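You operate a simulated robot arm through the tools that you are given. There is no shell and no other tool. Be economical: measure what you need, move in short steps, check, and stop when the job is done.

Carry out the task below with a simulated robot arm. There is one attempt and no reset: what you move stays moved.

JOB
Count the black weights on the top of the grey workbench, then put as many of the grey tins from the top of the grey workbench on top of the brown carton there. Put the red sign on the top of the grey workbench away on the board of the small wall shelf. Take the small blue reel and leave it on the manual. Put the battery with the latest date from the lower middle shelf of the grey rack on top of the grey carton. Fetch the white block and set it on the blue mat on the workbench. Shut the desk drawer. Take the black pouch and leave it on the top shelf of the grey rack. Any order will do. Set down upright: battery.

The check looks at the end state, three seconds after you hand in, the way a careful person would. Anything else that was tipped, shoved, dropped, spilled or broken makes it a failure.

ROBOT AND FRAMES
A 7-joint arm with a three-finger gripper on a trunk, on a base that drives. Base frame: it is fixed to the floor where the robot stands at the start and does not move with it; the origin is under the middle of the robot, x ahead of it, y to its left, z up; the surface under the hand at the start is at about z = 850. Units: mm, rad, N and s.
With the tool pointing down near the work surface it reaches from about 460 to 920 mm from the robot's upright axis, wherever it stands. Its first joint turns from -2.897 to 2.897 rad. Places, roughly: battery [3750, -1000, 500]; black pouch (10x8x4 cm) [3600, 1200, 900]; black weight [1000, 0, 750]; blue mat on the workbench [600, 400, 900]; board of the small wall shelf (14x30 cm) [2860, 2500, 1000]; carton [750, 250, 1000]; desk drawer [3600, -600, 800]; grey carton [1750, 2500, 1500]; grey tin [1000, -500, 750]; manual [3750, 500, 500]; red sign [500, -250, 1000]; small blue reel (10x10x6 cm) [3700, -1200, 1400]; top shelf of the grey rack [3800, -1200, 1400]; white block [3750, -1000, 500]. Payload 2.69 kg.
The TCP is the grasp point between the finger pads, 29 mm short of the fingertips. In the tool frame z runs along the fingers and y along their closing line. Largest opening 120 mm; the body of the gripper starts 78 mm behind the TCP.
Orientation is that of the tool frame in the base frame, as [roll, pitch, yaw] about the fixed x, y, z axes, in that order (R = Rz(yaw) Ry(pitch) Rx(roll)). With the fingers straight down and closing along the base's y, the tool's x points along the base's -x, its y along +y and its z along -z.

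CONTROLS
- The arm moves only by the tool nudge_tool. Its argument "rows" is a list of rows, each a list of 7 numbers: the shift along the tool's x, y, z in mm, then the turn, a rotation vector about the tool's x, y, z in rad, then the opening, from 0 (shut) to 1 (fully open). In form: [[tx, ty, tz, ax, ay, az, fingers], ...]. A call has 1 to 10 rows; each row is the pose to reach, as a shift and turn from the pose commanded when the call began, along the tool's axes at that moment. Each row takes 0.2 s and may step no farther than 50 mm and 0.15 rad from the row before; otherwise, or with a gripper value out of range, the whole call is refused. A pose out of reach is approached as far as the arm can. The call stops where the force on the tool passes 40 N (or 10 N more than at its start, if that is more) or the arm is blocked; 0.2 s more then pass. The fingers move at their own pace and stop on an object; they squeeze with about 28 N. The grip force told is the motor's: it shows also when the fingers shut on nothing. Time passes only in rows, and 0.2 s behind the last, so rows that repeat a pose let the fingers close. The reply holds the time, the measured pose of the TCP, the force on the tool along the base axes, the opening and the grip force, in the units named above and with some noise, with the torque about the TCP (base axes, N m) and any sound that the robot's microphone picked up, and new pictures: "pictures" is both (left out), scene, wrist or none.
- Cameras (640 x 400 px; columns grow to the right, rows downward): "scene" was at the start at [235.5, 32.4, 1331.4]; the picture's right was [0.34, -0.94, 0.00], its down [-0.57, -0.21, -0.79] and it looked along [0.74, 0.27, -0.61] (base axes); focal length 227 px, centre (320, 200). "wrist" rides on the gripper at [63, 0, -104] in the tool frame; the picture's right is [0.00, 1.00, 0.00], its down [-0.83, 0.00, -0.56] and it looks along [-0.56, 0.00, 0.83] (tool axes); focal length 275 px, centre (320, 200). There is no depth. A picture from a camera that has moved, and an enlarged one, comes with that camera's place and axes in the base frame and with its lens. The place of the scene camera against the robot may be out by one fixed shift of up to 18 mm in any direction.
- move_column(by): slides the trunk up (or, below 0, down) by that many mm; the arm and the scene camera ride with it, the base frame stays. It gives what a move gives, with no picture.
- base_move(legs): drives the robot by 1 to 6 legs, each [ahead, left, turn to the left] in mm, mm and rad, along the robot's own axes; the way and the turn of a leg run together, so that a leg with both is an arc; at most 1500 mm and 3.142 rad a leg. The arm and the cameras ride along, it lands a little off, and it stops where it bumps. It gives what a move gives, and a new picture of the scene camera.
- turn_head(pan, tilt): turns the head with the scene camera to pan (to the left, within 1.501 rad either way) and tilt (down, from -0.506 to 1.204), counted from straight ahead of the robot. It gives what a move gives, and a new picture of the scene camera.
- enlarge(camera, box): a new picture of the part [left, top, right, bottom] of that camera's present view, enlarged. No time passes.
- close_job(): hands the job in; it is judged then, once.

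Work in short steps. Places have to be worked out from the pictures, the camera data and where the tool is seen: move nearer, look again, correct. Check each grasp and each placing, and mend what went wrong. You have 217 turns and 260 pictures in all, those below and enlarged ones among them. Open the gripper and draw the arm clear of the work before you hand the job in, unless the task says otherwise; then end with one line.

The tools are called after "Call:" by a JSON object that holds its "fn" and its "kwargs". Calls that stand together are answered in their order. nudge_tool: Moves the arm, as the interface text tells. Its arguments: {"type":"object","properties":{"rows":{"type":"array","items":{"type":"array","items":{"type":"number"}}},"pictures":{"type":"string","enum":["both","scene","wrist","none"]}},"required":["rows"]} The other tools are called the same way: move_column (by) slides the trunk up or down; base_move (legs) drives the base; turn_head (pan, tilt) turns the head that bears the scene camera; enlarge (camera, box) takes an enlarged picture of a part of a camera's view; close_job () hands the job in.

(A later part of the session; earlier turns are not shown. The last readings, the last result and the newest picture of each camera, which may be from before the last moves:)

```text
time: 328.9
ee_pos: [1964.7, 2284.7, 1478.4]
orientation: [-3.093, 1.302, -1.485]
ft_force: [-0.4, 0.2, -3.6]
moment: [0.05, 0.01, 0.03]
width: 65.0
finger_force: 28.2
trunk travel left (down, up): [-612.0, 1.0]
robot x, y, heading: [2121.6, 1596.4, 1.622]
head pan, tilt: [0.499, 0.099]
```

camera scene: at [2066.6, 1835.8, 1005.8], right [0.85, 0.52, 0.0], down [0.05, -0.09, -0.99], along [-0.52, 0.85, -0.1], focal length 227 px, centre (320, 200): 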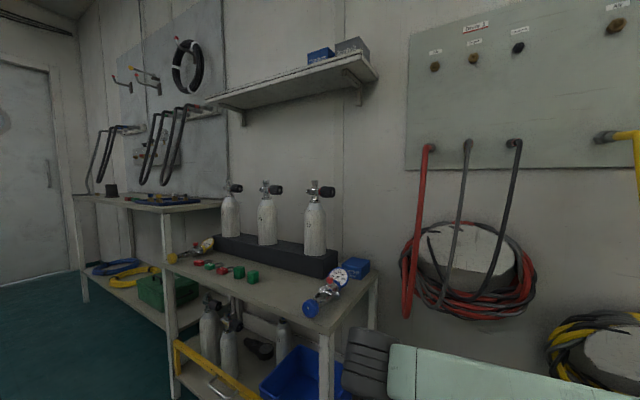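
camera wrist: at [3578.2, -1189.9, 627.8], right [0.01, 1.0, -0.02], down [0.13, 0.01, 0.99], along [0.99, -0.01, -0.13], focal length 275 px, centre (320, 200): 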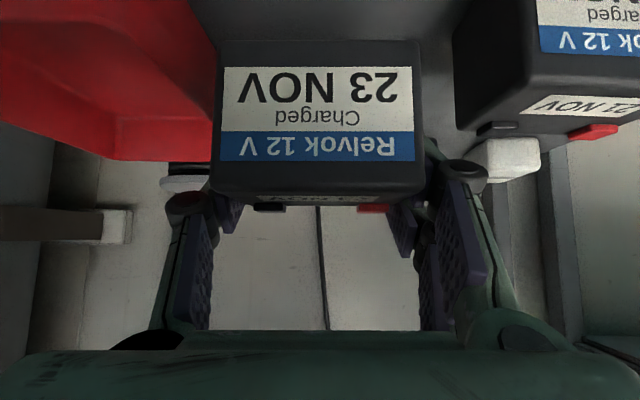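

Raise ~30 mm more to enter above the carton.

Call:
{"fn": "nudge_tool", "kwargs": {"rows": [[-20, 0, -5, 0, 0, 0, 0.3], [-38, 0, -10, 0, 0, 0, 0.3]], "pictures": "none"}}

Call:
{"fn": "base_move", "kwargs": {"legs": [[0, 0, -0.05], [0, 230, 0]]}}

Call:
{"fn": "nudge_tool", "kwargs": {"rows": [[0, 0, 0, 0, 0, 0, 0.3]], "pictures": "wrist"}}

```text
time: 329.5
ee_pos: [1964.4, 2283.4, 1518.5]
orientation: [-3.09, 1.303, -1.485]
ft_force: [0.5, 0.0, -4.7]
moment: [0.01, 0.01, 0.03]
width: 65.0
finger_force: 28.3
trunk travel left (down, up): [-612.0, 1.0]
robot x, y, heading: [2127.2, 1599.7, 1.623]
head pan, tilt: [0.499, 0.099]
```

```text
time: 332.2
ee_pos: [1773.5, 2290.7, 1517.9]
orientation: [-3.093, 1.302, -1.534]
ft_force: [-0.1, -0.1, -3.5]
moment: [0.02, 0.02, 0.0]
width: 65.0
finger_force: 28.0
trunk travel left (down, up): [-612.0, 1.0]
robot x, y, heading: [1900.2, 1599.8, 1.57]
head pan, tilt: [0.499, 0.099]
camera scene: at [1853.7, 1838.4, 1419.9], right [0.88, 0.48, 0.0], down [0.05, -0.09, -0.99], along [-0.48, 0.87, -0.1], focal length 227 px, centre (320, 200)
```

scene: 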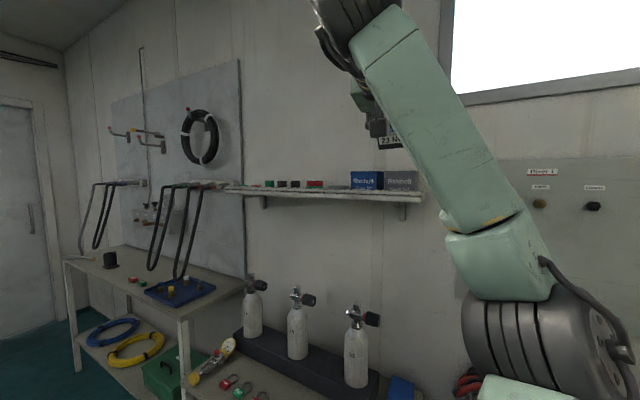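

```text
time: 332.6
ee_pos: [1774.0, 2290.7, 1517.4]
orientation: [-3.093, 1.303, -1.534]
ft_force: [-0.1, 0.4, -3.4]
moment: [0.02, 0.0, 0.01]
width: 65.2
finger_force: 27.5
trunk travel left (down, up): [-612.0, 1.0]
robot x, y, heading: [1901.7, 1597.8, 1.572]
head pan, tilt: [0.499, 0.099]
camera wrist: at [1773.1, 2173.0, 1484.6], right [-1.0, 0.01, -0.02], down [-0.02, -0.32, 0.95], along [0.0, 0.95, 0.32], focal length 275 px, centre (320, 200)
```

wrist: 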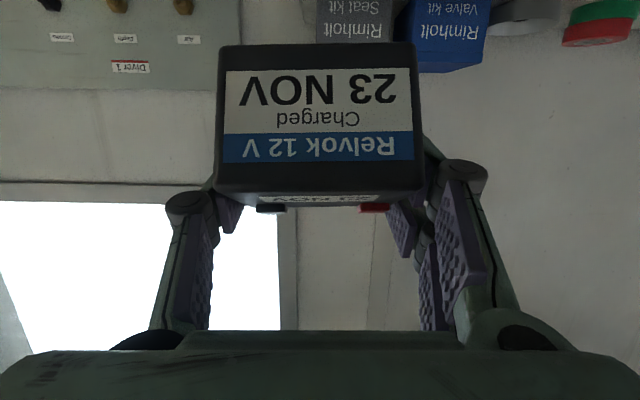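

Carton centre ≈ x 1733 by the wrist view, top ≈ 1437. Strafe 40 mm left and advance to bring the battery over it.

Call:
{"fn": "base_move", "kwargs": {"legs": [[0, 40, 0], [245, 0, 0]]}}

Call:
{"fn": "nudge_tool", "kwargs": {"rows": [[0, 0, 0, 0, 0, 0, 0.3]], "pictures": "wrist"}}

```text
time: 335.0
ee_pos: [1733.8, 2531.5, 1516.1]
orientation: [-3.094, 1.304, -1.538]
ft_force: [-0.8, 0.7, -3.9]
moment: [0.05, -0.04, 0.01]
width: 64.9
finger_force: 27.4
trunk travel left (down, up): [-612.0, 1.0]
robot x, y, heading: [1858.0, 1836.5, 1.568]
head pan, tilt: [0.499, 0.099]
camera scene: at [1815.1, 2079.3, 1419.7], right [0.88, 0.48, 0.0], down [0.05, -0.09, -0.99], along [-0.48, 0.87, -0.1], focal length 227 px, centre (320, 200)
```

scene: 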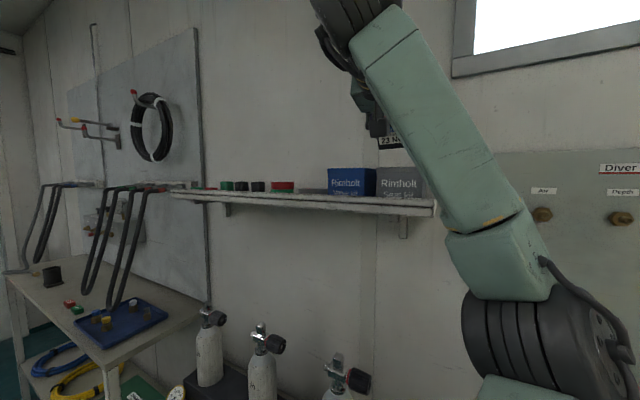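

```text
time: 335.4
ee_pos: [1735.4, 2531.9, 1516.8]
orientation: [-3.092, 1.301, -1.535]
ft_force: [0.2, 0.3, -4.1]
moment: [0.04, 0.01, -0.04]
width: 65.2
finger_force: 28.0
trunk travel left (down, up): [-612.0, 1.0]
robot x, y, heading: [1863.5, 1839.6, 1.569]
head pan, tilt: [0.499, 0.099]
camera wrist: at [1734.7, 2413.4, 1484.5], right [-1.0, 0.01, -0.02], down [-0.02, -0.32, 0.95], along [0.0, 0.95, 0.32], focal length 275 px, centre (320, 200)
```

wrist: 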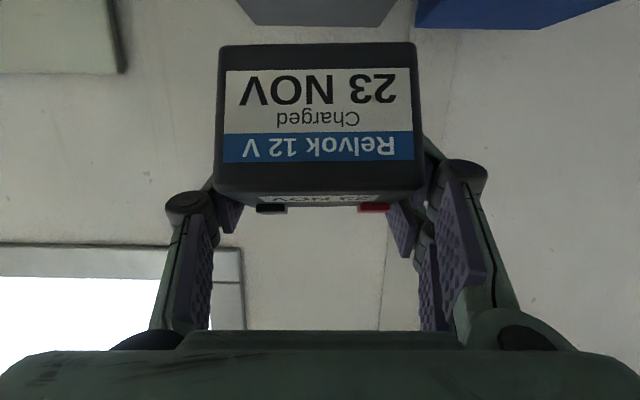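

Carton y ≈ 2528–2606, centre x ≈ 1738. Advance 6 mm and lower with the trunk toward contact.

Call:
{"fn": "nudge_tool", "kwargs": {"rows": [[0, -2, 6, 0, 0, 0, 0.3]], "pictures": "none"}}

Call:
{"fn": "move_column", "kwargs": {"by": -17}}

Call:
{"fn": "move_column", "kwargs": {"by": -6}}

Call:
{"fn": "move_column", "kwargs": {"by": -5}}

```text
time: 335.8
ee_pos: [1738.3, 2537.7, 1515.1]
orientation: [-3.095, 1.3, -1.539]
ft_force: [0.2, 0.8, -3.5]
moment: [0.01, 0.0, 0.03]
width: 64.8
finger_force: 27.7
trunk travel left (down, up): [-612.0, 1.0]
robot x, y, heading: [1862.0, 1840.1, 1.567]
head pan, tilt: [0.499, 0.099]
```

```text
time: 336.5
ee_pos: [1738.4, 2536.2, 1499.1]
orientation: [-3.096, 1.302, -1.538]
ft_force: [0.2, -0.4, -4.0]
moment: [0.01, 0.02, 0.03]
width: 65.4
finger_force: 28.1
trunk travel left (down, up): [-595.0, 18.0]
robot x, y, heading: [1864.0, 1839.2, 1.57]
head pan, tilt: [0.499, 0.099]
```

```text
time: 337.0
ee_pos: [1738.0, 2536.2, 1493.2]
orientation: [-3.094, 1.302, -1.538]
ft_force: [-0.7, -0.4, -3.0]
moment: [0.05, 0.02, 0.01]
width: 64.9
finger_force: 28.1
trunk travel left (down, up): [-589.0, 24.0]
robot x, y, heading: [1860.4, 1838.3, 1.572]
head pan, tilt: [0.499, 0.099]
```

```text
time: 337.6
ee_pos: [1737.8, 2535.9, 1488.0]
orientation: [-3.094, 1.301, -1.539]
ft_force: [0.4, -0.2, -3.4]
moment: [0.04, -0.01, 0.01]
width: 65.1
finger_force: 27.7
trunk travel left (down, up): [-584.0, 29.0]
robot x, y, heading: [1863.7, 1839.3, 1.572]
head pan, tilt: [0.499, 0.099]
```

Continue lowering in small steps.

Call:
{"fn": "move_column", "kwargs": {"by": -5}}

Call:
{"fn": "move_column", "kwargs": {"by": -5}}

Call:
{"fn": "move_column", "kwargs": {"by": -5}}

```text
time: 338.1
ee_pos: [1736.9, 2536.1, 1483.4]
orientation: [-3.094, 1.303, -1.538]
ft_force: [0.4, -0.4, -3.6]
moment: [0.12, -0.02, -0.03]
width: 65.3
finger_force: 27.6
trunk travel left (down, up): [-579.0, 34.0]
robot x, y, heading: [1863.8, 1840.5, 1.571]
head pan, tilt: [0.499, 0.099]
```

```text
time: 338.6
ee_pos: [1737.1, 2535.7, 1479.5]
orientation: [-3.095, 1.303, -1.538]
ft_force: [1.0, -2.1, -0.5]
moment: [-0.08, 0.07, 0.09]
width: 65.1
finger_force: 28.2
trunk travel left (down, up): [-574.0, 39.0]
robot x, y, heading: [1863.1, 1838.9, 1.567]
head pan, tilt: [0.499, 0.099]
```

```text
time: 339.2
ee_pos: [1739.8, 2533.6, 1475.9]
orientation: [-3.099, 1.308, -1.54]
ft_force: [0.0, -4.4, 17.2]
moment: [-0.16, 0.63, 0.15]
width: 65.4
finger_force: 28.5
trunk travel left (down, up): [-569.0, 44.0]
robot x, y, heading: [1859.9, 1838.3, 1.569]
head pan, tilt: [0.499, 0.099]
```

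Contact: carton top is about 1424, so it reaches deeper toward the wall. Lift 5 mm, move 22 mm deeper, and set down again.

Call:
{"fn": "move_column", "kwargs": {"by": 8}}

Call:
{"fn": "nudge_tool", "kwargs": {"rows": [[-3, 0, 11, 0, 0, 0, 0.3], [-6, 0, 22, 0, 0, 0, 0.3]], "pictures": "wrist"}}

```text
time: 339.7
ee_pos: [1737.6, 2537.2, 1478.4]
orientation: [-3.093, 1.299, -1.533]
ft_force: [-0.5, 0.9, -3.3]
moment: [0.0, -0.01, 0.03]
width: 64.9
finger_force: 27.8
trunk travel left (down, up): [-577.0, 36.0]
robot x, y, heading: [1863.1, 1838.5, 1.571]
head pan, tilt: [0.499, 0.099]
```

```text
time: 340.3
ee_pos: [1738.2, 2557.0, 1483.5]
orientation: [-3.097, 1.308, -1.539]
ft_force: [0.1, -4.4, 11.1]
moment: [-0.42, 0.46, 0.13]
width: 65.2
finger_force: 28.1
trunk travel left (down, up): [-577.0, 36.0]
robot x, y, heading: [1860.0, 1835.7, 1.57]
head pan, tilt: [0.499, 0.099]
camera wrist: at [1737.6, 2439.2, 1450.1], right [-1.0, 0.01, -0.02], down [-0.02, -0.32, 0.95], along [0.0, 0.95, 0.32], focal length 275 px, centre (320, 200)
```

wrist: 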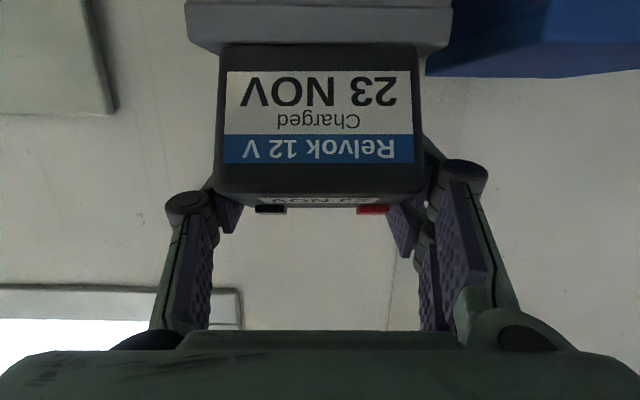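

The lower finger on the blue-carton side touches that carton's top. Lift, shift 13 mm away from it (+x), and come down again.

Call:
{"fn": "move_column", "kwargs": {"by": 12}}

Call:
{"fn": "nudge_tool", "kwargs": {"rows": [[0, -13, 0, 0, 0, 0, 0.3], [0, -13, 0, 0, 0, 0, 0.3]], "pictures": "none"}}

Call:
{"fn": "move_column", "kwargs": {"by": -10}}

Call:
{"fn": "move_column", "kwargs": {"by": -5}}

Call:
{"fn": "move_column", "kwargs": {"by": -4}}

```text
time: 340.9
ee_pos: [1738.8, 2560.7, 1491.9]
orientation: [-3.093, 1.3, -1.537]
ft_force: [-0.8, 0.2, -4.3]
moment: [0.05, 0.0, -0.03]
width: 65.2
finger_force: 27.9
trunk travel left (down, up): [-589.0, 24.0]
robot x, y, heading: [1856.0, 1839.1, 1.573]
head pan, tilt: [0.499, 0.099]
```

```text
time: 341.5
ee_pos: [1750.9, 2559.1, 1492.8]
orientation: [-3.093, 1.302, -1.537]
ft_force: [-0.7, 0.2, -4.1]
moment: [0.01, 0.02, -0.01]
width: 65.1
finger_force: 28.6
trunk travel left (down, up): [-589.0, 24.0]
robot x, y, heading: [1861.9, 1838.4, 1.573]
head pan, tilt: [0.499, 0.099]
```

```text
time: 342.1
ee_pos: [1751.3, 2557.4, 1482.0]
orientation: [-3.095, 1.303, -1.537]
ft_force: [-0.1, -1.9, 1.5]
moment: [-0.15, 0.16, 0.11]
width: 65.1
finger_force: 28.2
trunk travel left (down, up): [-579.0, 34.0]
robot x, y, heading: [1862.4, 1836.1, 1.573]
head pan, tilt: [0.499, 0.099]
```

```text
time: 342.7
ee_pos: [1750.7, 2554.9, 1480.7]
orientation: [-3.097, 1.308, -1.539]
ft_force: [0.9, -4.5, 17.6]
moment: [-0.41, 0.5, 0.15]
width: 65.4
finger_force: 27.8
trunk travel left (down, up): [-574.0, 39.0]
robot x, y, heading: [1862.1, 1841.5, 1.572]
head pan, tilt: [0.499, 0.099]
```

```text
time: 343.2
ee_pos: [1749.8, 2556.8, 1475.8]
orientation: [-3.096, 1.305, -1.539]
ft_force: [1.4, -2.7, 16.3]
moment: [-0.39, 0.49, 0.13]
width: 65.3
finger_force: 28.2
trunk travel left (down, up): [-570.0, 43.0]
robot x, y, heading: [1865.3, 1836.9, 1.574]
head pan, tilt: [0.499, 0.099]
```

The force stays constant while it sinks: the battery is pivoting level in the grip. Check visually.

Call:
{"fn": "nudge_tool", "kwargs": {"rows": [[0, 0, 0, 0, 0, 0, 0.3]], "pictures": "wrist"}}

Call:
{"fn": "enlarge", "kwargs": {"camera": "scene", "box": [310, 90, 490, 220]}}

```text
time: 343.6
ee_pos: [1750.9, 2556.4, 1474.9]
orientation: [-3.096, 1.303, -1.537]
ft_force: [1.0, -3.3, 14.6]
moment: [-0.35, 0.47, 0.1]
width: 65.0
finger_force: 27.9
trunk travel left (down, up): [-570.0, 43.0]
robot x, y, heading: [1862.3, 1837.1, 1.574]
head pan, tilt: [0.499, 0.099]
camera wrist: at [1750.5, 2439.1, 1441.4], right [-1.0, 0.01, -0.02], down [-0.02, -0.32, 0.95], along [0.0, 0.95, 0.32], focal length 275 px, centre (320, 200)
```

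wrist: 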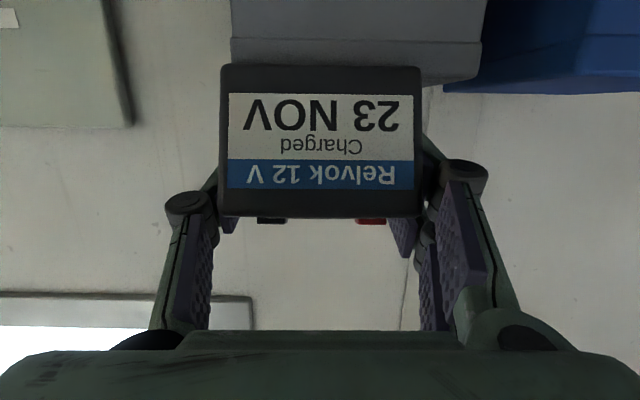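

```text
3.08 times, centred on (400, 155) of scene
camera zoom: at [1815.5, 2076.5, 1378.4], right [0.88, 0.48, 0.0], down [0.05, -0.09, -1.0], along [-0.48, 0.87, -0.1], focal length 698 px, centre (74, 338)
```

zoom: 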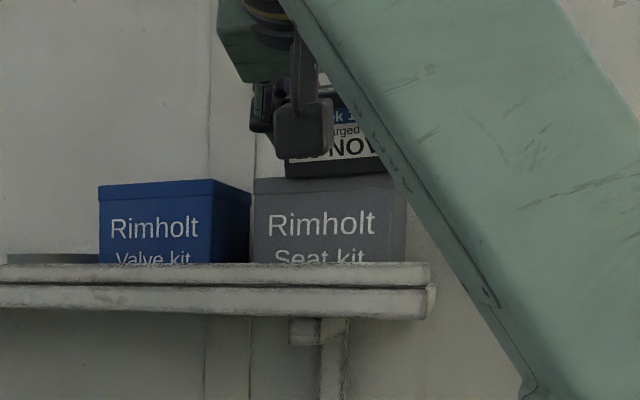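

Battery sits level on the grey carton. Open just a little, rise a few mm, then back straight out.

Call:
{"fn": "nudge_tool", "kwargs": {"rows": [[0, 0, 0, 0, 0, 0, 0.58], [0, 0, 0, 0, 0, 0, 0.6], [0, 0, 0, 0, 0, 0, 0.6]], "pictures": "wrist"}}

```text
time: 344.4
ee_pos: [1750.9, 2558.2, 1473.4]
orientation: [-3.096, 1.302, -1.538]
ft_force: [-0.9, -0.5, 0.4]
moment: [-0.01, 0.01, 0.01]
width: 72.0
finger_force: 0.1
trunk travel left (down, up): [-570.0, 43.0]
robot x, y, heading: [1859.3, 1840.5, 1.568]
head pan, tilt: [0.499, 0.099]
camera wrist: at [1750.1, 2440.9, 1440.4], right [-1.0, 0.01, -0.02], down [-0.02, -0.32, 0.95], along [0.0, 0.95, 0.32], focal length 275 px, centre (320, 200)
```

wrist: 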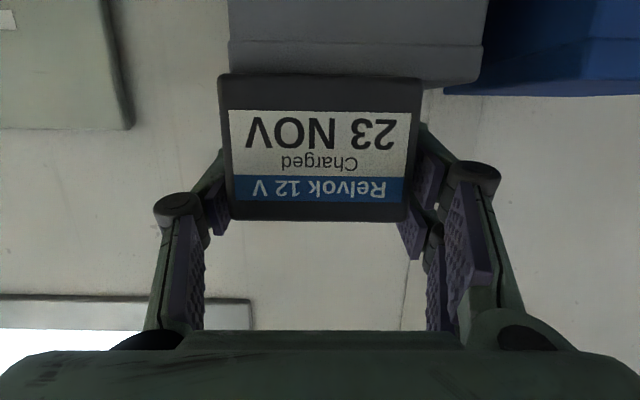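

Battery stands upright on the carton. Back out straight.

Call:
{"fn": "base_move", "kwargs": {"legs": [[-330, 0, 0]]}}

Call:
{"fn": "enlarge", "kwargs": {"camera": "scene", "box": [280, 120, 500, 260]}}

```text
time: 346.6
ee_pos: [1748.5, 2215.5, 1473.1]
orientation: [-3.095, 1.305, -1.533]
ft_force: [0.6, -0.7, -0.6]
moment: [-0.03, 0.0, 0.01]
width: 71.9
finger_force: 0.0
trunk travel left (down, up): [-570.0, 43.0]
robot x, y, heading: [1861.2, 1497.9, 1.572]
head pan, tilt: [0.499, 0.099]
camera scene: at [1814.6, 1735.4, 1378.1], right [0.88, 0.48, 0.0], down [0.05, -0.09, -1.0], along [-0.48, 0.87, -0.1], focal length 227 px, centre (320, 200)
```

scene: 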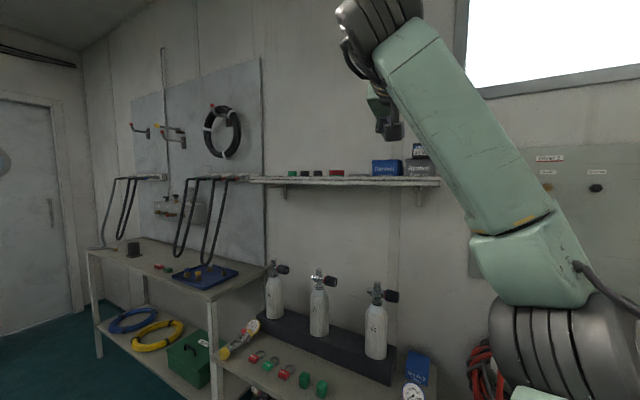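

```text
2.86 times, centred on (390, 190) of scene
camera zoom: at [1814.6, 1735.4, 1378.1], right [0.88, 0.48, 0.0], down [0.05, -0.09, -1.0], along [-0.48, 0.87, -0.1], focal length 648 px, centre (120, 229)
```

zoom: 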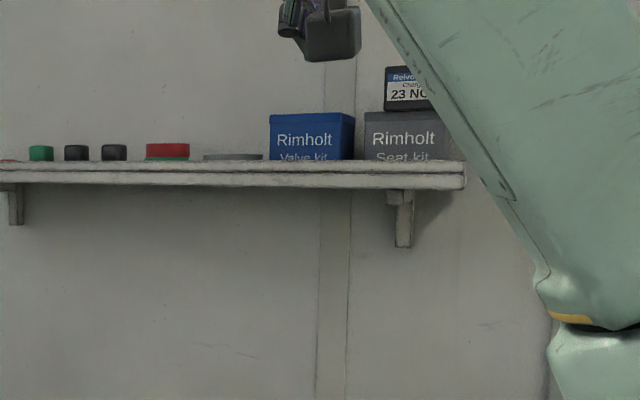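

Battery done. Now drive back to the rack for the white block, then lower and re-pose the arm.

Call:
{"fn": "base_move", "kwargs": {"legs": [[0, 0, -1.571], [330, -1300, 0], [0, -1306, 0]]}}

Call:
{"fn": "move_column", "kwargs": {"by": -345}}

Call:
{"fn": "nudge_tool", "kwargs": {"rows": [[15, 0, 4, 0, 0.1, 0, 0.7], [30, 0, 8, 0, 0.2, 0, 0.7], [45, 0, 12, 0, 0.3, 0, 0.7], [60, 0, 16, 0, 0.4, 0, 0.7], [90, 0, 24, 0, 0.5, 0, 0.7], [120, 0, 32, 0, 0.6, 0, 0.7], [150, 0, 40, 0, 0.7, 0, 0.7], [185, 0, 50, 0, 0.78, 0, 0.7], [225, 0, 62, 0, 0.78, 0, 0.7], [265, 0, 74, 0, 0.78, 0, 0.7]], "pictures": "none"}}

```text
time: 370.6
ee_pos: [2872.2, -999.8, 1473.3]
orientation: [-3.096, 1.303, 3.14]
ft_force: [-0.2, -0.1, -0.1]
moment: [0.01, -0.02, -0.04]
width: 72.0
finger_force: 0.0
trunk travel left (down, up): [-570.0, 43.0]
robot x, y, heading: [2148.2, -1082.1, -0.037]
head pan, tilt: [0.499, 0.099]
camera scene: at [2384.3, -1046.3, 1378.0], right [0.45, -0.89, 0.0], down [-0.09, -0.04, -1.0], along [0.89, 0.45, -0.1], focal length 227 px, centre (320, 200)
```

scene: 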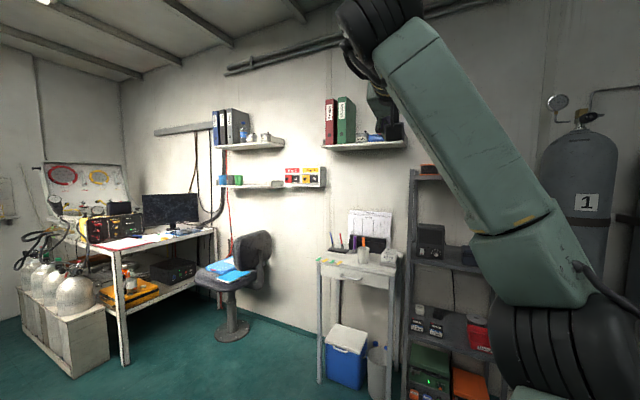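

```text
time: 374.0
ee_pos: [2871.7, -1000.0, 1127.9]
orientation: [-3.096, 1.305, 3.141]
ft_force: [0.2, 0.0, -0.6]
moment: [0.02, 0.04, -0.02]
width: 72.0
finger_force: 0.0
trunk travel left (down, up): [-225.0, 388.0]
robot x, y, heading: [2147.4, -1084.2, -0.034]
head pan, tilt: [0.499, 0.099]
```

```text
time: 376.2
ee_pos: [2871.6, -1004.4, 851.5]
orientation: [-3.129, 0.522, 3.101]
ft_force: [0.1, -0.2, 1.0]
moment: [-0.01, 0.0, -0.02]
width: 83.9
finger_force: 0.1
out of reach, approached as far as the arm can: row 2, 3, 4, 5, 6, 7, 8
trunk travel left (down, up): [-225.0, 388.0]
robot x, y, heading: [2147.4, -1082.5, -0.034]
head pan, tilt: [0.499, 0.099]
```

Lower further to z ≈ 628 and drive into the shelf opening, then check.

Call:
{"fn": "nudge_tool", "kwargs": {"rows": [[22, 0, 39, 0, 0, 0, 0.62], [44, 0, 78, 0, 0, 0, 0.62], [66, 0, 117, 0, 0, 0, 0.62], [88, 0, 156, 0, 0, 0, 0.62], [111, 0, 193, 0, 0, 0, 0.62]], "pictures": "none"}}

Call:
{"fn": "base_move", "kwargs": {"legs": [[0, 0, 0.034], [790, -22, 0]]}}

Call:
{"fn": "nudge_tool", "kwargs": {"rows": [[0, 0, 0, 0, 0, 0, 0.62]], "pictures": "wrist"}}

```text
time: 377.4
ee_pos: [2874.3, -1004.9, 627.9]
orientation: [-3.128, 0.524, 3.099]
ft_force: [0.1, -0.4, 0.1]
moment: [-0.01, 0.0, 0.01]
width: 74.9
finger_force: 0.1
trunk travel left (down, up): [-225.0, 388.0]
robot x, y, heading: [2148.7, -1081.7, -0.038]
head pan, tilt: [0.499, 0.099]
```

```text
time: 381.6
ee_pos: [3588.9, -975.2, 623.6]
orientation: [-3.12, 0.501, -3.102]
ft_force: [-3.0, 0.7, 3.1]
moment: [0.09, -0.02, 0.11]
width: 78.0
finger_force: 0.7
trunk travel left (down, up): [-225.0, 388.0]
robot x, y, heading: [2878.1, -1096.9, 0.021]
head pan, tilt: [0.499, 0.099]
stopped in leg 2: the force on the tool passed its limit at 92 N (the readings are from after the stop); the commanded pose is now the measured one
camera scene: at [3110.7, -1048.0, 1033.1], right [0.5, -0.87, 0.0], down [-0.09, -0.05, -1.0], along [0.86, 0.49, -0.1], focal length 227 px, centre (320, 200)
```

scene: 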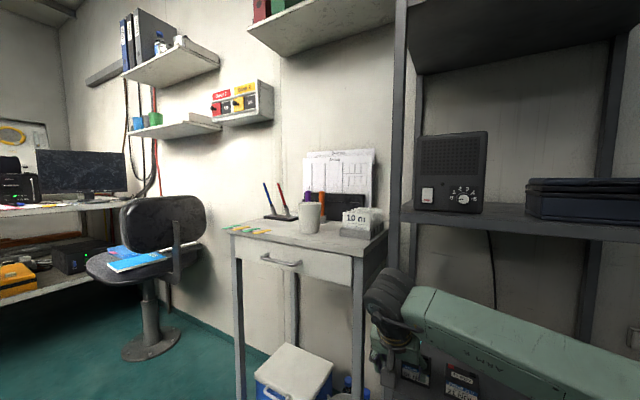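

```text
time: 382.0
ee_pos: [3589.1, -976.9, 624.2]
orientation: [-3.122, 0.503, -3.103]
ft_force: [-3.8, 1.4, 4.2]
moment: [0.15, -0.04, 0.17]
width: 78.6
finger_force: 1.7
trunk travel left (down, up): [-225.0, 388.0]
robot x, y, heading: [2877.5, -1101.9, 0.016]
head pan, tilt: [0.499, 0.099]
camera wrist: at [3483.2, -978.8, 685.7], right [-0.03, 1.0, -0.02], down [0.46, 0.03, 0.89], along [0.89, 0.02, -0.46], focal length 275 px, centre (320, 200)
```

wrist: 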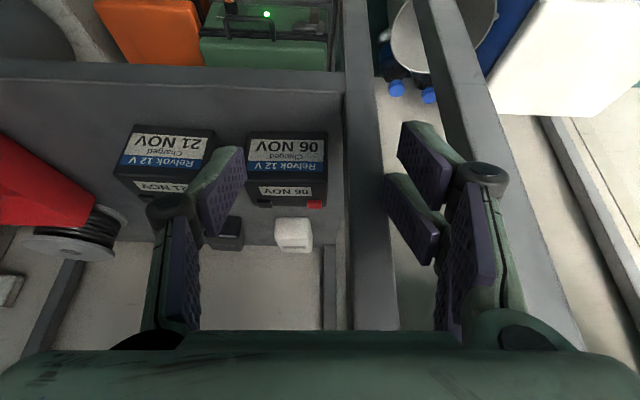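

The left fingers bumped the rack's front post. Back off, shift right 75 mm, and enter with clearance; the block is at about (3885, -1011).

Call:
{"fn": "base_move", "kwargs": {"legs": [[-80, 0, -0.016], [0, -74, 0], [330, 0, 0]]}}

Call:
{"fn": "nudge_tool", "kwargs": {"rows": [[0, 0, 0, 0, 0, 0, 0.6]], "pictures": "wrist"}}

```text
time: 385.5
ee_pos: [3804.5, -1069.2, 622.5]
orientation: [-3.11, 0.501, -3.13]
ft_force: [0.0, 0.7, -0.1]
moment: [-0.01, -0.01, -0.01]
width: 74.5
finger_force: 0.0
trunk travel left (down, up): [-225.0, 388.0]
robot x, y, heading: [3095.6, -1169.4, 0.005]
head pan, tilt: [0.499, 0.099]
stopped in leg 3: the robot was blocked; the commanded pose is now the measured one
camera scene: at [3325.5, -1121.1, 1034.6], right [0.48, -0.88, 0.0], down [-0.08, -0.05, -1.0], along [0.87, 0.48, -0.1], focal length 227 px, centre (320, 200)
```

scene: 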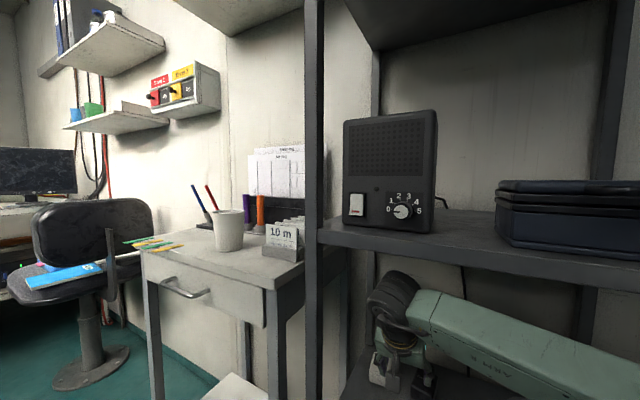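

```text
time: 385.9
ee_pos: [3806.0, -1067.9, 624.1]
orientation: [-3.111, 0.501, -3.131]
ft_force: [-0.2, 0.2, -0.4]
moment: [-0.02, 0.0, 0.02]
width: 71.8
finger_force: 0.0
trunk travel left (down, up): [-225.0, 388.0]
robot x, y, heading: [3093.3, -1169.4, 0.003]
head pan, tilt: [0.499, 0.099]
camera wrist: at [3699.7, -1067.3, 685.5], right [0.0, 1.0, -0.03], down [0.46, 0.03, 0.89], along [0.89, -0.01, -0.46], focal length 275 px, centre (320, 200)
```

wrist: 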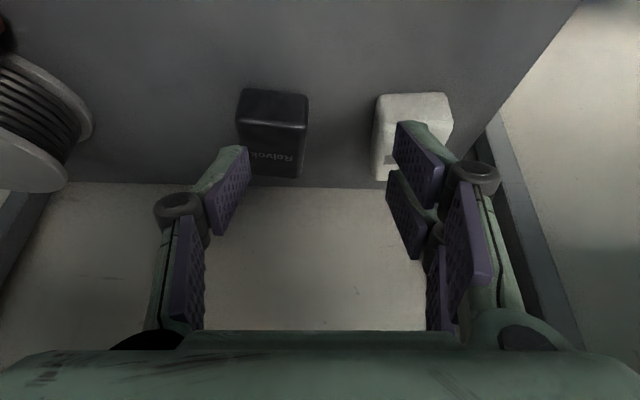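

Base is blocked here, so I use the arm: move 62 mm forward and 70 mm left above the white block (centre ≈ (3872, -998)).

Call:
{"fn": "nudge_tool", "kwargs": {"rows": [[-18, 23, 10, 0, 0, 0, 0.64], [-36, 46, 20, 0, 0, 0, 0.64], [-54, 70, 30, 0.03, 0, 0, 0.64], [-54, 70, 30, 0.03, 0, 0, 0.64]], "pictures": "wrist"}}

```text
time: 386.8
ee_pos: [3873.9, -1112.5, 614.2]
orientation: [-3.089, 0.485, 2.952]
ft_force: [-0.6, 1.0, 1.5]
moment: [-0.09, 0.06, -0.05]
width: 77.1
finger_force: 0.1
trunk travel left (down, up): [-225.0, 388.0]
robot x, y, heading: [3075.8, -1168.3, -0.015]
head pan, tilt: [0.499, 0.099]
stopped in row 4: the arm was blocked; the commanded pose is now the measured one
camera wrist: at [3771.6, -1089.4, 677.9], right [0.21, 0.98, -0.05], down [0.47, -0.06, 0.88], along [0.86, -0.2, -0.47], focal length 275 px, centre (320, 200)
```

wrist: 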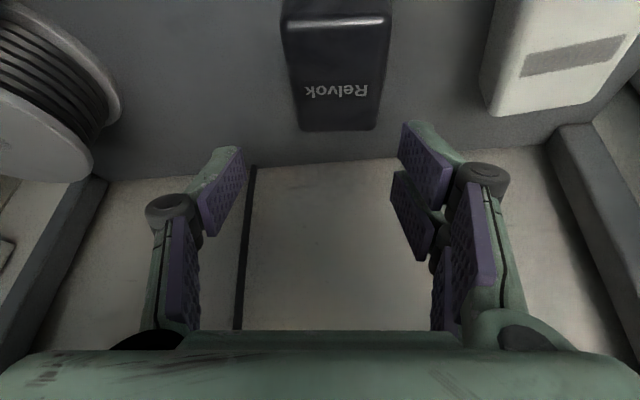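

The wrist is jamming under the shelf above. I tilt the tool up to θ ≈ 42° (lowering the wrist) and straighten the yaw.

Call:
{"fn": "nudge_tool", "kwargs": {"rows": [[6, 0, -6, -0.02, -0.09, -0.05, 0.64], [12, 0, -12, -0.05, -0.18, -0.1, 0.64], [18, 0, -18, -0.089, -0.25, -0.168, 0.64], [18, 0, -18, -0.089, -0.25, -0.168, 0.64]], "pictures": "none"}}

```text
time: 387.8
ee_pos: [3851.2, -1104.6, 621.6]
orientation: [-3.048, 0.725, -3.095]
ft_force: [0.4, 1.3, 0.1]
moment: [0.02, 0.0, 0.0]
width: 77.0
finger_force: 0.0
trunk travel left (down, up): [-225.0, 388.0]
robot x, y, heading: [3078.2, -1168.8, -0.014]
head pan, tilt: [0.499, 0.099]
```

Free now. Shift left over the block with the roll corrected.

Call:
{"fn": "nudge_tool", "kwargs": {"rows": [[-5, 35, 5, -0.03, 0, 0, 0.64], [-10, 70, 10, -0.06, 0, 0, 0.64], [-16, 106, 14, -0.09, 0, 0, 0.64], [-16, 106, 14, -0.09, 0, 0, 0.64]], "pictures": "wrist"}}

```text
time: 388.8
ee_pos: [3872.9, -997.0, 618.1]
orientation: [-3.136, 0.735, -3.097]
ft_force: [0.5, -0.2, -0.8]
moment: [-0.02, 0.02, -0.04]
width: 76.8
finger_force: 0.1
trunk travel left (down, up): [-225.0, 388.0]
robot x, y, heading: [3076.3, -1172.4, -0.006]
head pan, tilt: [0.499, 0.099]
camera wrist: at [3756.5, -1003.3, 654.4], right [-0.04, 1.0, -0.01], down [0.24, 0.02, 0.97], along [0.97, 0.04, -0.25], focal length 275 px, centre (320, 200)
```

wrist: 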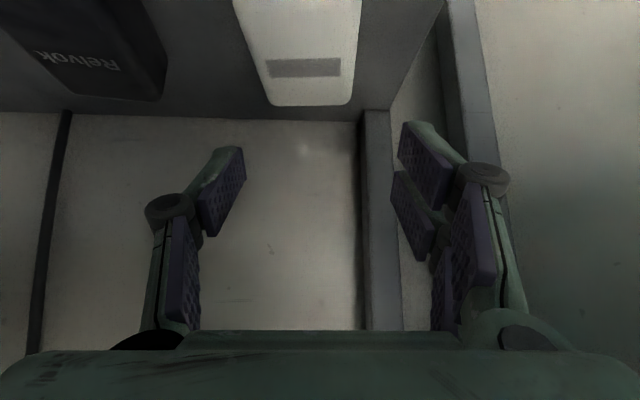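

Block centre ≈ (3873, -1003). Correct by -6 mm in y, narrow to ~68 mm, and descend to z ≈ 563.

Call:
{"fn": "nudge_tool", "kwargs": {"rows": [[7, -6, -6, 0, 0, 0, 0.57], [20, -6, 10, 0, 0, 0, 0.57], [34, -6, 25, 0, 0, 0, 0.57], [44, -6, 35, 0, 0, 0, 0.57], [44, -6, 35, 0, 0, 0, 0.57]], "pictures": "wrist"}}

```text
time: 390.0
ee_pos: [3861.9, -1002.7, 573.5]
orientation: [-3.111, 0.752, -3.076]
ft_force: [-1.1, -0.2, 0.7]
moment: [0.0, 0.0, -0.04]
width: 68.3
finger_force: 0.2
trunk travel left (down, up): [-225.0, 388.0]
robot x, y, heading: [3073.7, -1171.5, -0.009]
head pan, tilt: [0.499, 0.099]
camera wrist: at [3745.6, -1008.2, 608.0], right [-0.05, 1.0, -0.03], down [0.23, 0.04, 0.97], along [0.97, 0.04, -0.23], focal length 275 px, centre (320, 200)
```

wrist: 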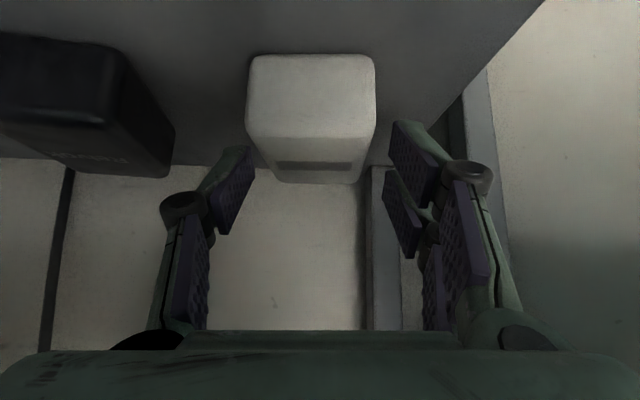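

Still ~10 mm high; lower with the trunk and close.

Call:
{"fn": "move_column", "kwargs": {"by": -9}}

Call:
{"fn": "nudge_tool", "kwargs": {"rows": [[0, 0, 0, 0, 0, 0, 0.2], [0, 0, 0, 0, 0, 0, 0.2], [0, 0, 0, 0, 0, 0, 0.2]], "pictures": "wrist"}}

```text
time: 390.5
ee_pos: [3863.8, -1005.1, 564.0]
orientation: [-3.11, 0.752, -3.079]
ft_force: [0.3, -0.4, 3.4]
moment: [0.16, 0.02, -0.02]
width: 68.5
finger_force: 0.0
trunk travel left (down, up): [-216.0, 397.0]
robot x, y, heading: [3076.7, -1167.9, -0.008]
head pan, tilt: [0.499, 0.099]
```

```text
time: 391.3
ee_pos: [3863.0, -1003.0, 566.2]
orientation: [-3.114, 0.753, -3.081]
ft_force: [-0.6, 7.5, 14.0]
moment: [0.58, -0.11, 0.11]
width: 47.8
finger_force: 28.4
trunk travel left (down, up): [-216.0, 397.0]
robot x, y, heading: [3076.2, -1171.4, -0.01]
head pan, tilt: [0.499, 0.099]
camera wrist: at [3745.7, -1008.4, 599.1], right [-0.05, 1.0, -0.02], down [0.22, 0.03, 0.97], along [0.97, 0.04, -0.22], focal length 275 px, centre (320, 200)
```

wrist: 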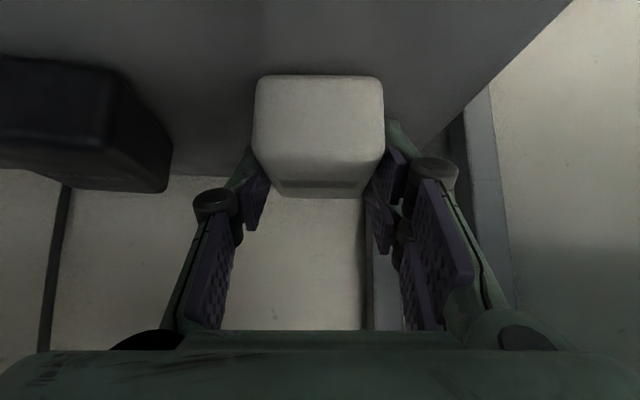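

Gripped at 48 mm. Lift 50 mm, shift right away from the post, then back out.

Call:
{"fn": "move_column", "kwargs": {"by": 48}}

Call:
{"fn": "nudge_tool", "kwargs": {"rows": [[0, -30, 0, 0, 0, 0, 0.2], [0, -60, 0, 0, 0, 0, 0.2], [0, -85, 0, 0, 0, 0, 0.2], [0, -85, 0, 0, 0, 0, 0.2]], "pictures": "wrist"}}

```text
time: 392.2
ee_pos: [3854.0, -1003.8, 595.3]
orientation: [-3.133, 0.721, -3.094]
ft_force: [0.0, -0.7, -2.5]
moment: [-0.03, 0.02, 0.0]
width: 47.5
finger_force: 28.4
trunk travel left (down, up): [-264.0, 349.0]
robot x, y, heading: [3069.6, -1166.6, -0.009]
head pan, tilt: [0.499, 0.099]
```

```text
time: 393.2
ee_pos: [3871.2, -1094.2, 600.1]
orientation: [-3.137, 0.733, -3.1]
ft_force: [5.7, -4.9, 22.2]
moment: [-0.42, -0.17, 0.02]
width: 47.6
finger_force: 28.5
trunk travel left (down, up): [-264.0, 349.0]
robot x, y, heading: [3080.8, -1175.1, -0.014]
head pan, tilt: [0.499, 0.099]
camera wrist: at [3754.7, -1098.8, 634.8], right [-0.04, 1.0, -0.01], down [0.24, 0.02, 0.97], along [0.97, 0.04, -0.25], focal length 275 px, centre (320, 200)
```

wrist: 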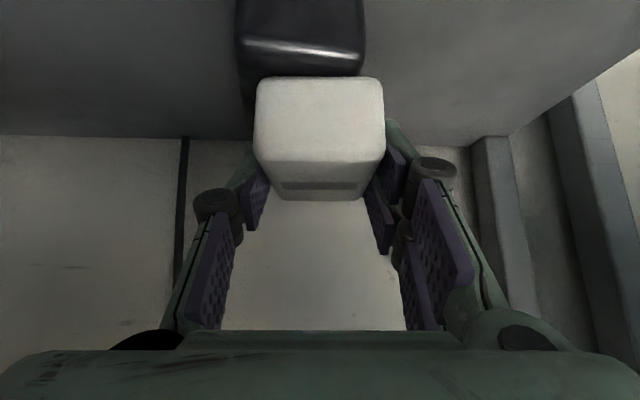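

The block is pressing on the black block beneath; lift 22 mm at once, then back out.

Call:
{"fn": "nudge_tool", "kwargs": {"rows": [[-8, 0, -9, 0, 0, 0, 0.2], [-16, 0, -18, 0, 0, 0, 0.2]], "pictures": "wrist"}}

```text
time: 393.8
ee_pos: [3869.4, -1089.8, 618.8]
orientation: [-3.138, 0.721, -3.097]
ft_force: [-0.1, 0.8, -1.5]
moment: [-0.01, -0.02, 0.01]
width: 47.3
finger_force: 27.9
trunk travel left (down, up): [-264.0, 349.0]
robot x, y, heading: [3078.6, -1172.2, -0.009]
head pan, tilt: [0.499, 0.099]
camera wrist: at [3752.6, -1096.3, 656.1], right [-0.05, 1.0, -0.01], down [0.26, 0.02, 0.97], along [0.97, 0.04, -0.26], focal length 275 px, centre (320, 200)
```

wrist: 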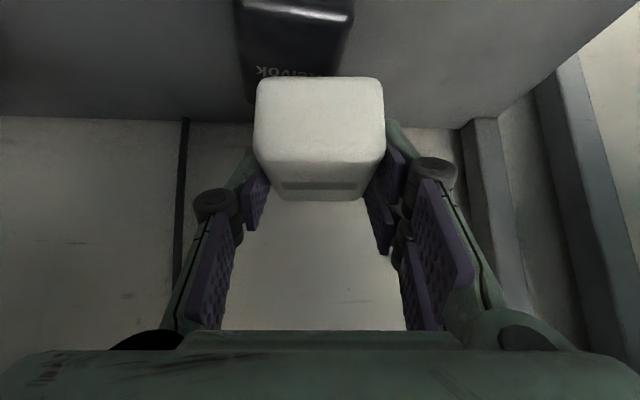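

Black block stayed put. Raise 10 mm more to clear the batteries and drive out backwards.

Call:
{"fn": "nudge_tool", "kwargs": {"rows": [[-7, 0, -8, 0, 0, 0, 0.2]], "pictures": "none"}}

Call:
{"fn": "base_move", "kwargs": {"legs": [[-330, 0, 0.009]]}}

Call:
{"fn": "enlarge", "kwargs": {"camera": "wrist", "box": [60, 0, 600, 330]}}

```text
time: 394.2
ee_pos: [3868.4, -1091.6, 628.6]
orientation: [-3.139, 0.723, -3.098]
ft_force: [0.1, 0.2, -1.5]
moment: [-0.01, 0.03, -0.01]
width: 47.4
finger_force: 28.7
trunk travel left (down, up): [-264.0, 349.0]
robot x, y, heading: [3076.2, -1169.3, -0.015]
head pan, tilt: [0.499, 0.099]
```

```text
time: 396.4
ee_pos: [3548.6, -1092.3, 629.1]
orientation: [-3.139, 0.725, -3.103]
ft_force: [0.2, 0.0, -1.4]
moment: [-0.01, 0.0, 0.0]
width: 47.7
finger_force: 28.7
trunk travel left (down, up): [-264.0, 349.0]
robot x, y, heading: [2759.3, -1168.0, -0.017]
head pan, tilt: [0.499, 0.099]
camera scene: at [2992.5, -1124.1, 1071.9], right [0.47, -0.89, 0.0], down [-0.09, -0.05, -0.99], along [0.88, 0.46, -0.1], focal length 227 px, centre (320, 200)
```

scene: 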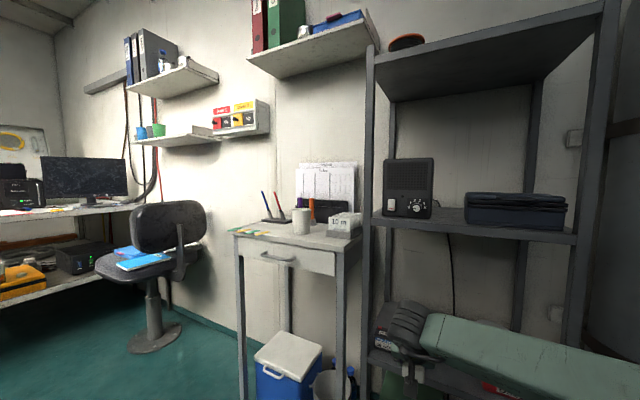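

```text
1.19 times, centred on (330, 165) of wrist
camera zoom: at [3432.1, -1096.7, 666.2], right [-0.04, 1.0, -0.01], down [0.25, 0.01, 0.97], along [0.97, 0.04, -0.25], focal length 326 px, centre (308, 242)
```

zoom: 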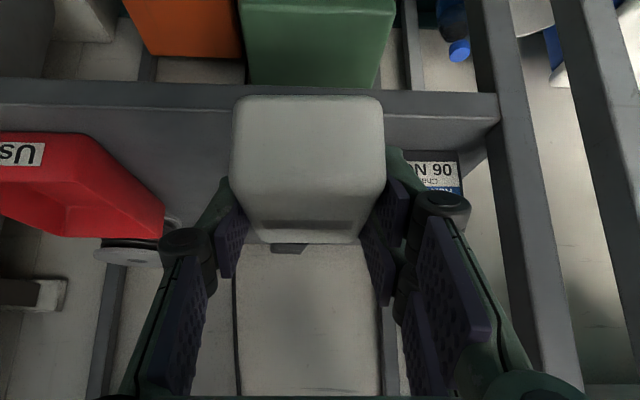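

White block held. Raise the trunk, retract the arm, and drive around to the left end of the workbench, where I can also look behind the carton.

Call:
{"fn": "move_column", "kwargs": {"by": 345}}

Call:
{"fn": "nudge_tool", "kwargs": {"rows": [[28, 0, -28, 0, 0, 0, 0.2], [56, 0, -56, 0, 0, 0, 0.2], [84, 0, -84, 0, 0, 0, 0.2], [112, 0, -112, 0, 0, 0, 0.2]], "pictures": "none"}}

Call:
{"fn": "base_move", "kwargs": {"legs": [[-640, 0, 0.017], [0, 1500, 0], [0, 1330, 0], [-1020, 0, 0]]}}

Call:
{"fn": "turn_head", "kwargs": {"pan": -1.45, "tilt": 0.45}}

```text
time: 399.8
ee_pos: [3548.3, -1091.6, 975.1]
orientation: [-3.138, 0.723, -3.105]
ft_force: [0.1, 0.3, -1.1]
moment: [0.01, 0.02, 0.02]
width: 47.6
finger_force: 28.0
trunk travel left (down, up): [-609.0, 4.0]
robot x, y, heading: [2755.9, -1163.2, -0.015]
head pan, tilt: [0.499, 0.099]
```

```text
time: 400.8
ee_pos: [3391.4, -1096.1, 983.9]
orientation: [-3.14, 0.725, -3.105]
ft_force: [-0.4, 0.5, -1.5]
moment: [0.02, -0.03, -0.02]
width: 47.5
finger_force: 27.9
trunk travel left (down, up): [-609.0, 4.0]
robot x, y, heading: [2756.0, -1165.7, -0.016]
head pan, tilt: [0.499, 0.099]
```

```text
time: 430.6
ee_pos: [1721.6, 1743.7, 983.3]
orientation: [-3.137, 0.725, -3.046]
ft_force: [0.1, 0.4, -1.6]
moment: [-0.02, -0.02, 0.0]
width: 47.6
finger_force: 28.0
trunk travel left (down, up): [-609.0, 4.0]
robot x, y, heading: [1091.9, 1634.0, 0.04]
head pan, tilt: [0.499, 0.099]
camera scene: at [1324.6, 1692.2, 1417.0], right [0.52, -0.86, 0.0], down [-0.09, -0.05, -1.0], along [0.85, 0.51, -0.1], focal length 227 px, centre (320, 200)
```

scene: 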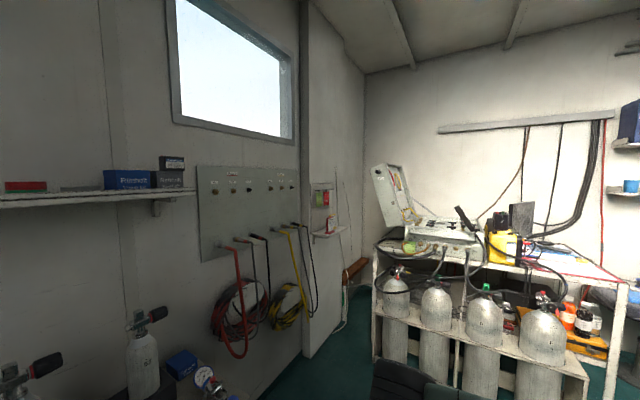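

```text
time: 432.5
ee_pos: [1720.9, 1743.8, 983.3]
orientation: [-3.14, 0.725, -3.045]
ft_force: [0.1, -0.3, -1.1]
moment: [0.0, 0.0, -0.01]
width: 47.6
finger_force: 28.3
trunk travel left (down, up): [-609.0, 4.0]
robot x, y, heading: [1090.8, 1634.7, 0.044]
head pan, tilt: [-1.45, 0.45]
camera scene: at [1260.9, 1554.1, 1384.4], right [-0.99, -0.16, 0.0], down [-0.07, 0.43, -0.9], along [0.15, -0.89, -0.44], focal length 227 px, centre (320, 200)
```

scene: 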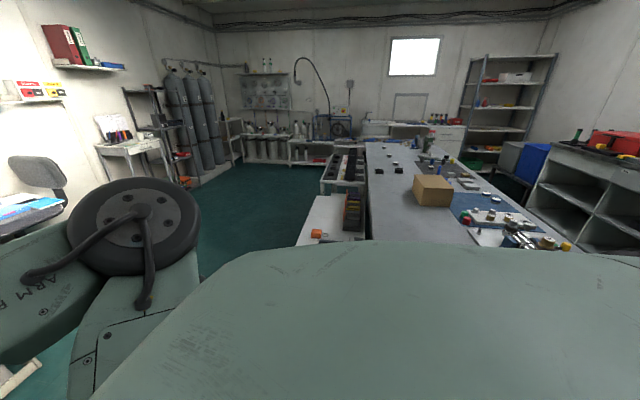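

I enlarge the bench from this end to count the weights.

Call:
{"fn": "enlarge", "kwargs": {"camera": "scene", "box": [340, 130, 520, 240]}}

```text
3.56 times, centred on (430, 185) of scene
camera zoom: at [1260.9, 1554.1, 1384.4], right [-0.99, -0.16, 0.0], down [-0.07, 0.43, -0.9], along [0.15, -0.89, -0.44], focal length 807 px, centre (-71, 253)
```

zoom: 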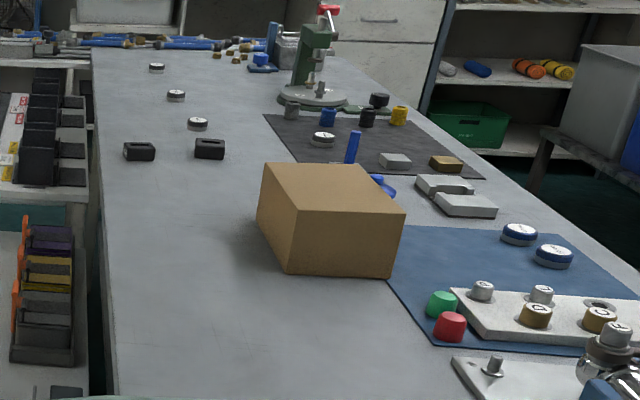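

Nothing is hidden behind the carton: there are 2 black weights on the bench, so 2 grey tins go on the carton. Raise the arm and drive round to the front of the bench.

Call:
{"fn": "nudge_tool", "kwargs": {"rows": [[-30, 0, -34, 0, 0, 0, 0.2], [-60, 0, -68, 0, 0, 0, 0.2], [-90, 0, -101, 0, 0, 0, 0.2], [-112, 0, -127, 0, 0, 0, 0.2]], "pictures": "none"}}

Call:
{"fn": "base_move", "kwargs": {"legs": [[-1190, 0, -0.042], [0, -1370, 0]]}}

Call:
{"fn": "turn_head", "kwargs": {"pan": 0.0, "tilt": 0.65}}

```text
time: 433.5
ee_pos: [1719.5, 1745.4, 1149.6]
orientation: [-3.138, 0.724, -3.048]
ft_force: [0.5, 0.0, -1.4]
moment: [0.0, 0.02, -0.02]
width: 47.4
finger_force: 28.3
trunk travel left (down, up): [-609.0, 4.0]
robot x, y, heading: [1091.8, 1637.4, 0.041]
head pan, tilt: [-1.45, 0.45]
```

```text
time: 449.9
ee_pos: [573.2, 323.4, 1150.6]
orientation: [-3.138, 0.725, -3.075]
ft_force: [0.3, 0.1, -0.9]
moment: [0.02, 0.02, 0.02]
width: 47.6
finger_force: 28.0
trunk travel left (down, up): [-609.0, 4.0]
robot x, y, heading: [-59.9, 231.3, 0.016]
head pan, tilt: [-1.45, 0.45]
camera scene: at [108.2, 145.1, 1384.3], right [-0.99, -0.13, 0.0], down [-0.06, 0.43, -0.9], along [0.12, -0.89, -0.44], focal length 227 px, centre (320, 200)
```

scene: 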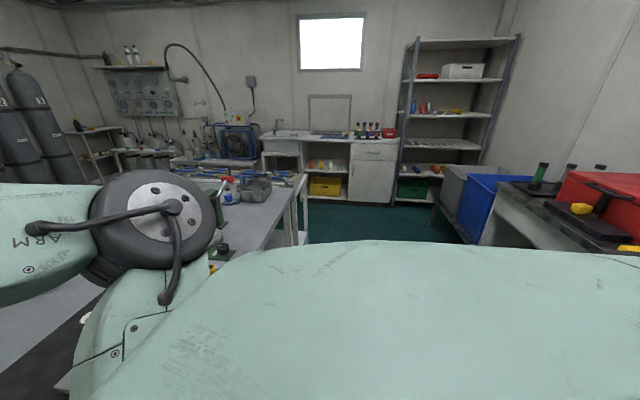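

```text
time: 451.5
ee_pos: [572.1, 324.9, 1148.8]
orientation: [-3.137, 0.723, -3.073]
ft_force: [0.7, -0.2, -1.2]
moment: [0.0, -0.01, 0.02]
width: 47.7
finger_force: 28.1
trunk travel left (down, up): [-609.0, 4.0]
robot x, y, heading: [-55.2, 227.1, 0.015]
head pan, tilt: [0.0, 0.649]
camera scene: at [182.7, 237.4, 1366.5], right [0.01, -1.0, 0.0], down [-0.6, -0.01, -0.8], along [0.8, 0.01, -0.6], focal length 227 px, centre (320, 200)
```

scene: 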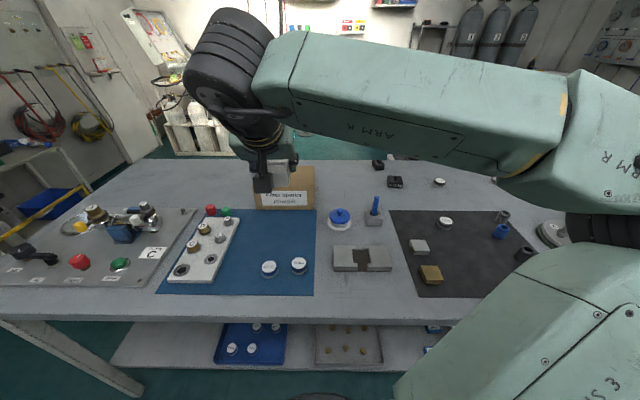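

Free area on the mat is around (700, 370). Move the block there, just above the surface.

Call:
{"fn": "nudge_tool", "kwargs": {"rows": [[10, 6, 43, 0, -0.01, 0, 0.2], [21, 12, 86, 0, -0.02, 0, 0.2], [32, 18, 129, 0, -0.03, 0, 0.2], [42, 24, 172, 0, -0.03, 0, 0.2], [53, 31, 215, 0, -0.03, 0, 0.2], [63, 37, 257, 0, -0.03, 0, 0.2]], "pictures": "both"}}

```text
time: 452.9
ee_pos: [694.4, 369.2, 915.2]
orientation: [-3.14, 0.754, -3.076]
ft_force: [-0.5, -0.3, -1.5]
moment: [-0.02, 0.02, 0.0]
width: 47.6
finger_force: 28.0
trunk travel left (down, up): [-609.0, 4.0]
robot x, y, heading: [-59.4, 232.7, 0.013]
head pan, tilt: [0.0, 0.649]
camera scene: at [183.3, 237.6, 1366.4], right [0.01, -1.0, 0.0], down [-0.61, -0.01, -0.8], along [0.8, 0.01, -0.61], focal length 227 px, centre (320, 200)
camera wrist: at [576.2, 361.4, 948.8], right [-0.07, 1.0, 0.0], down [0.22, 0.02, 0.97], along [0.97, 0.07, -0.23], focal length 275 px, centre (320, 200)
```

scene: 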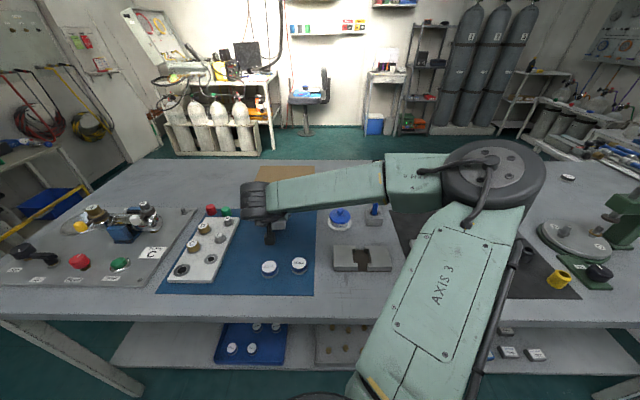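
wrist: 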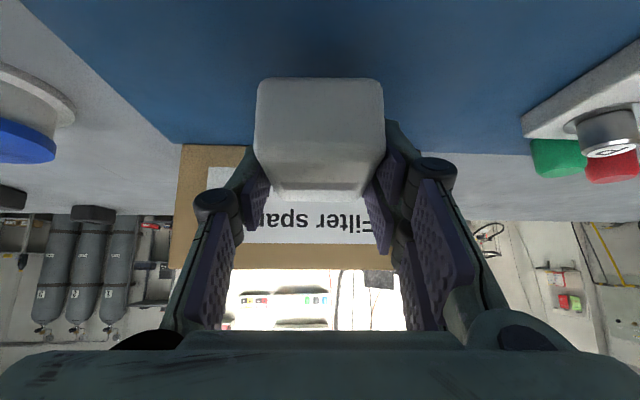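

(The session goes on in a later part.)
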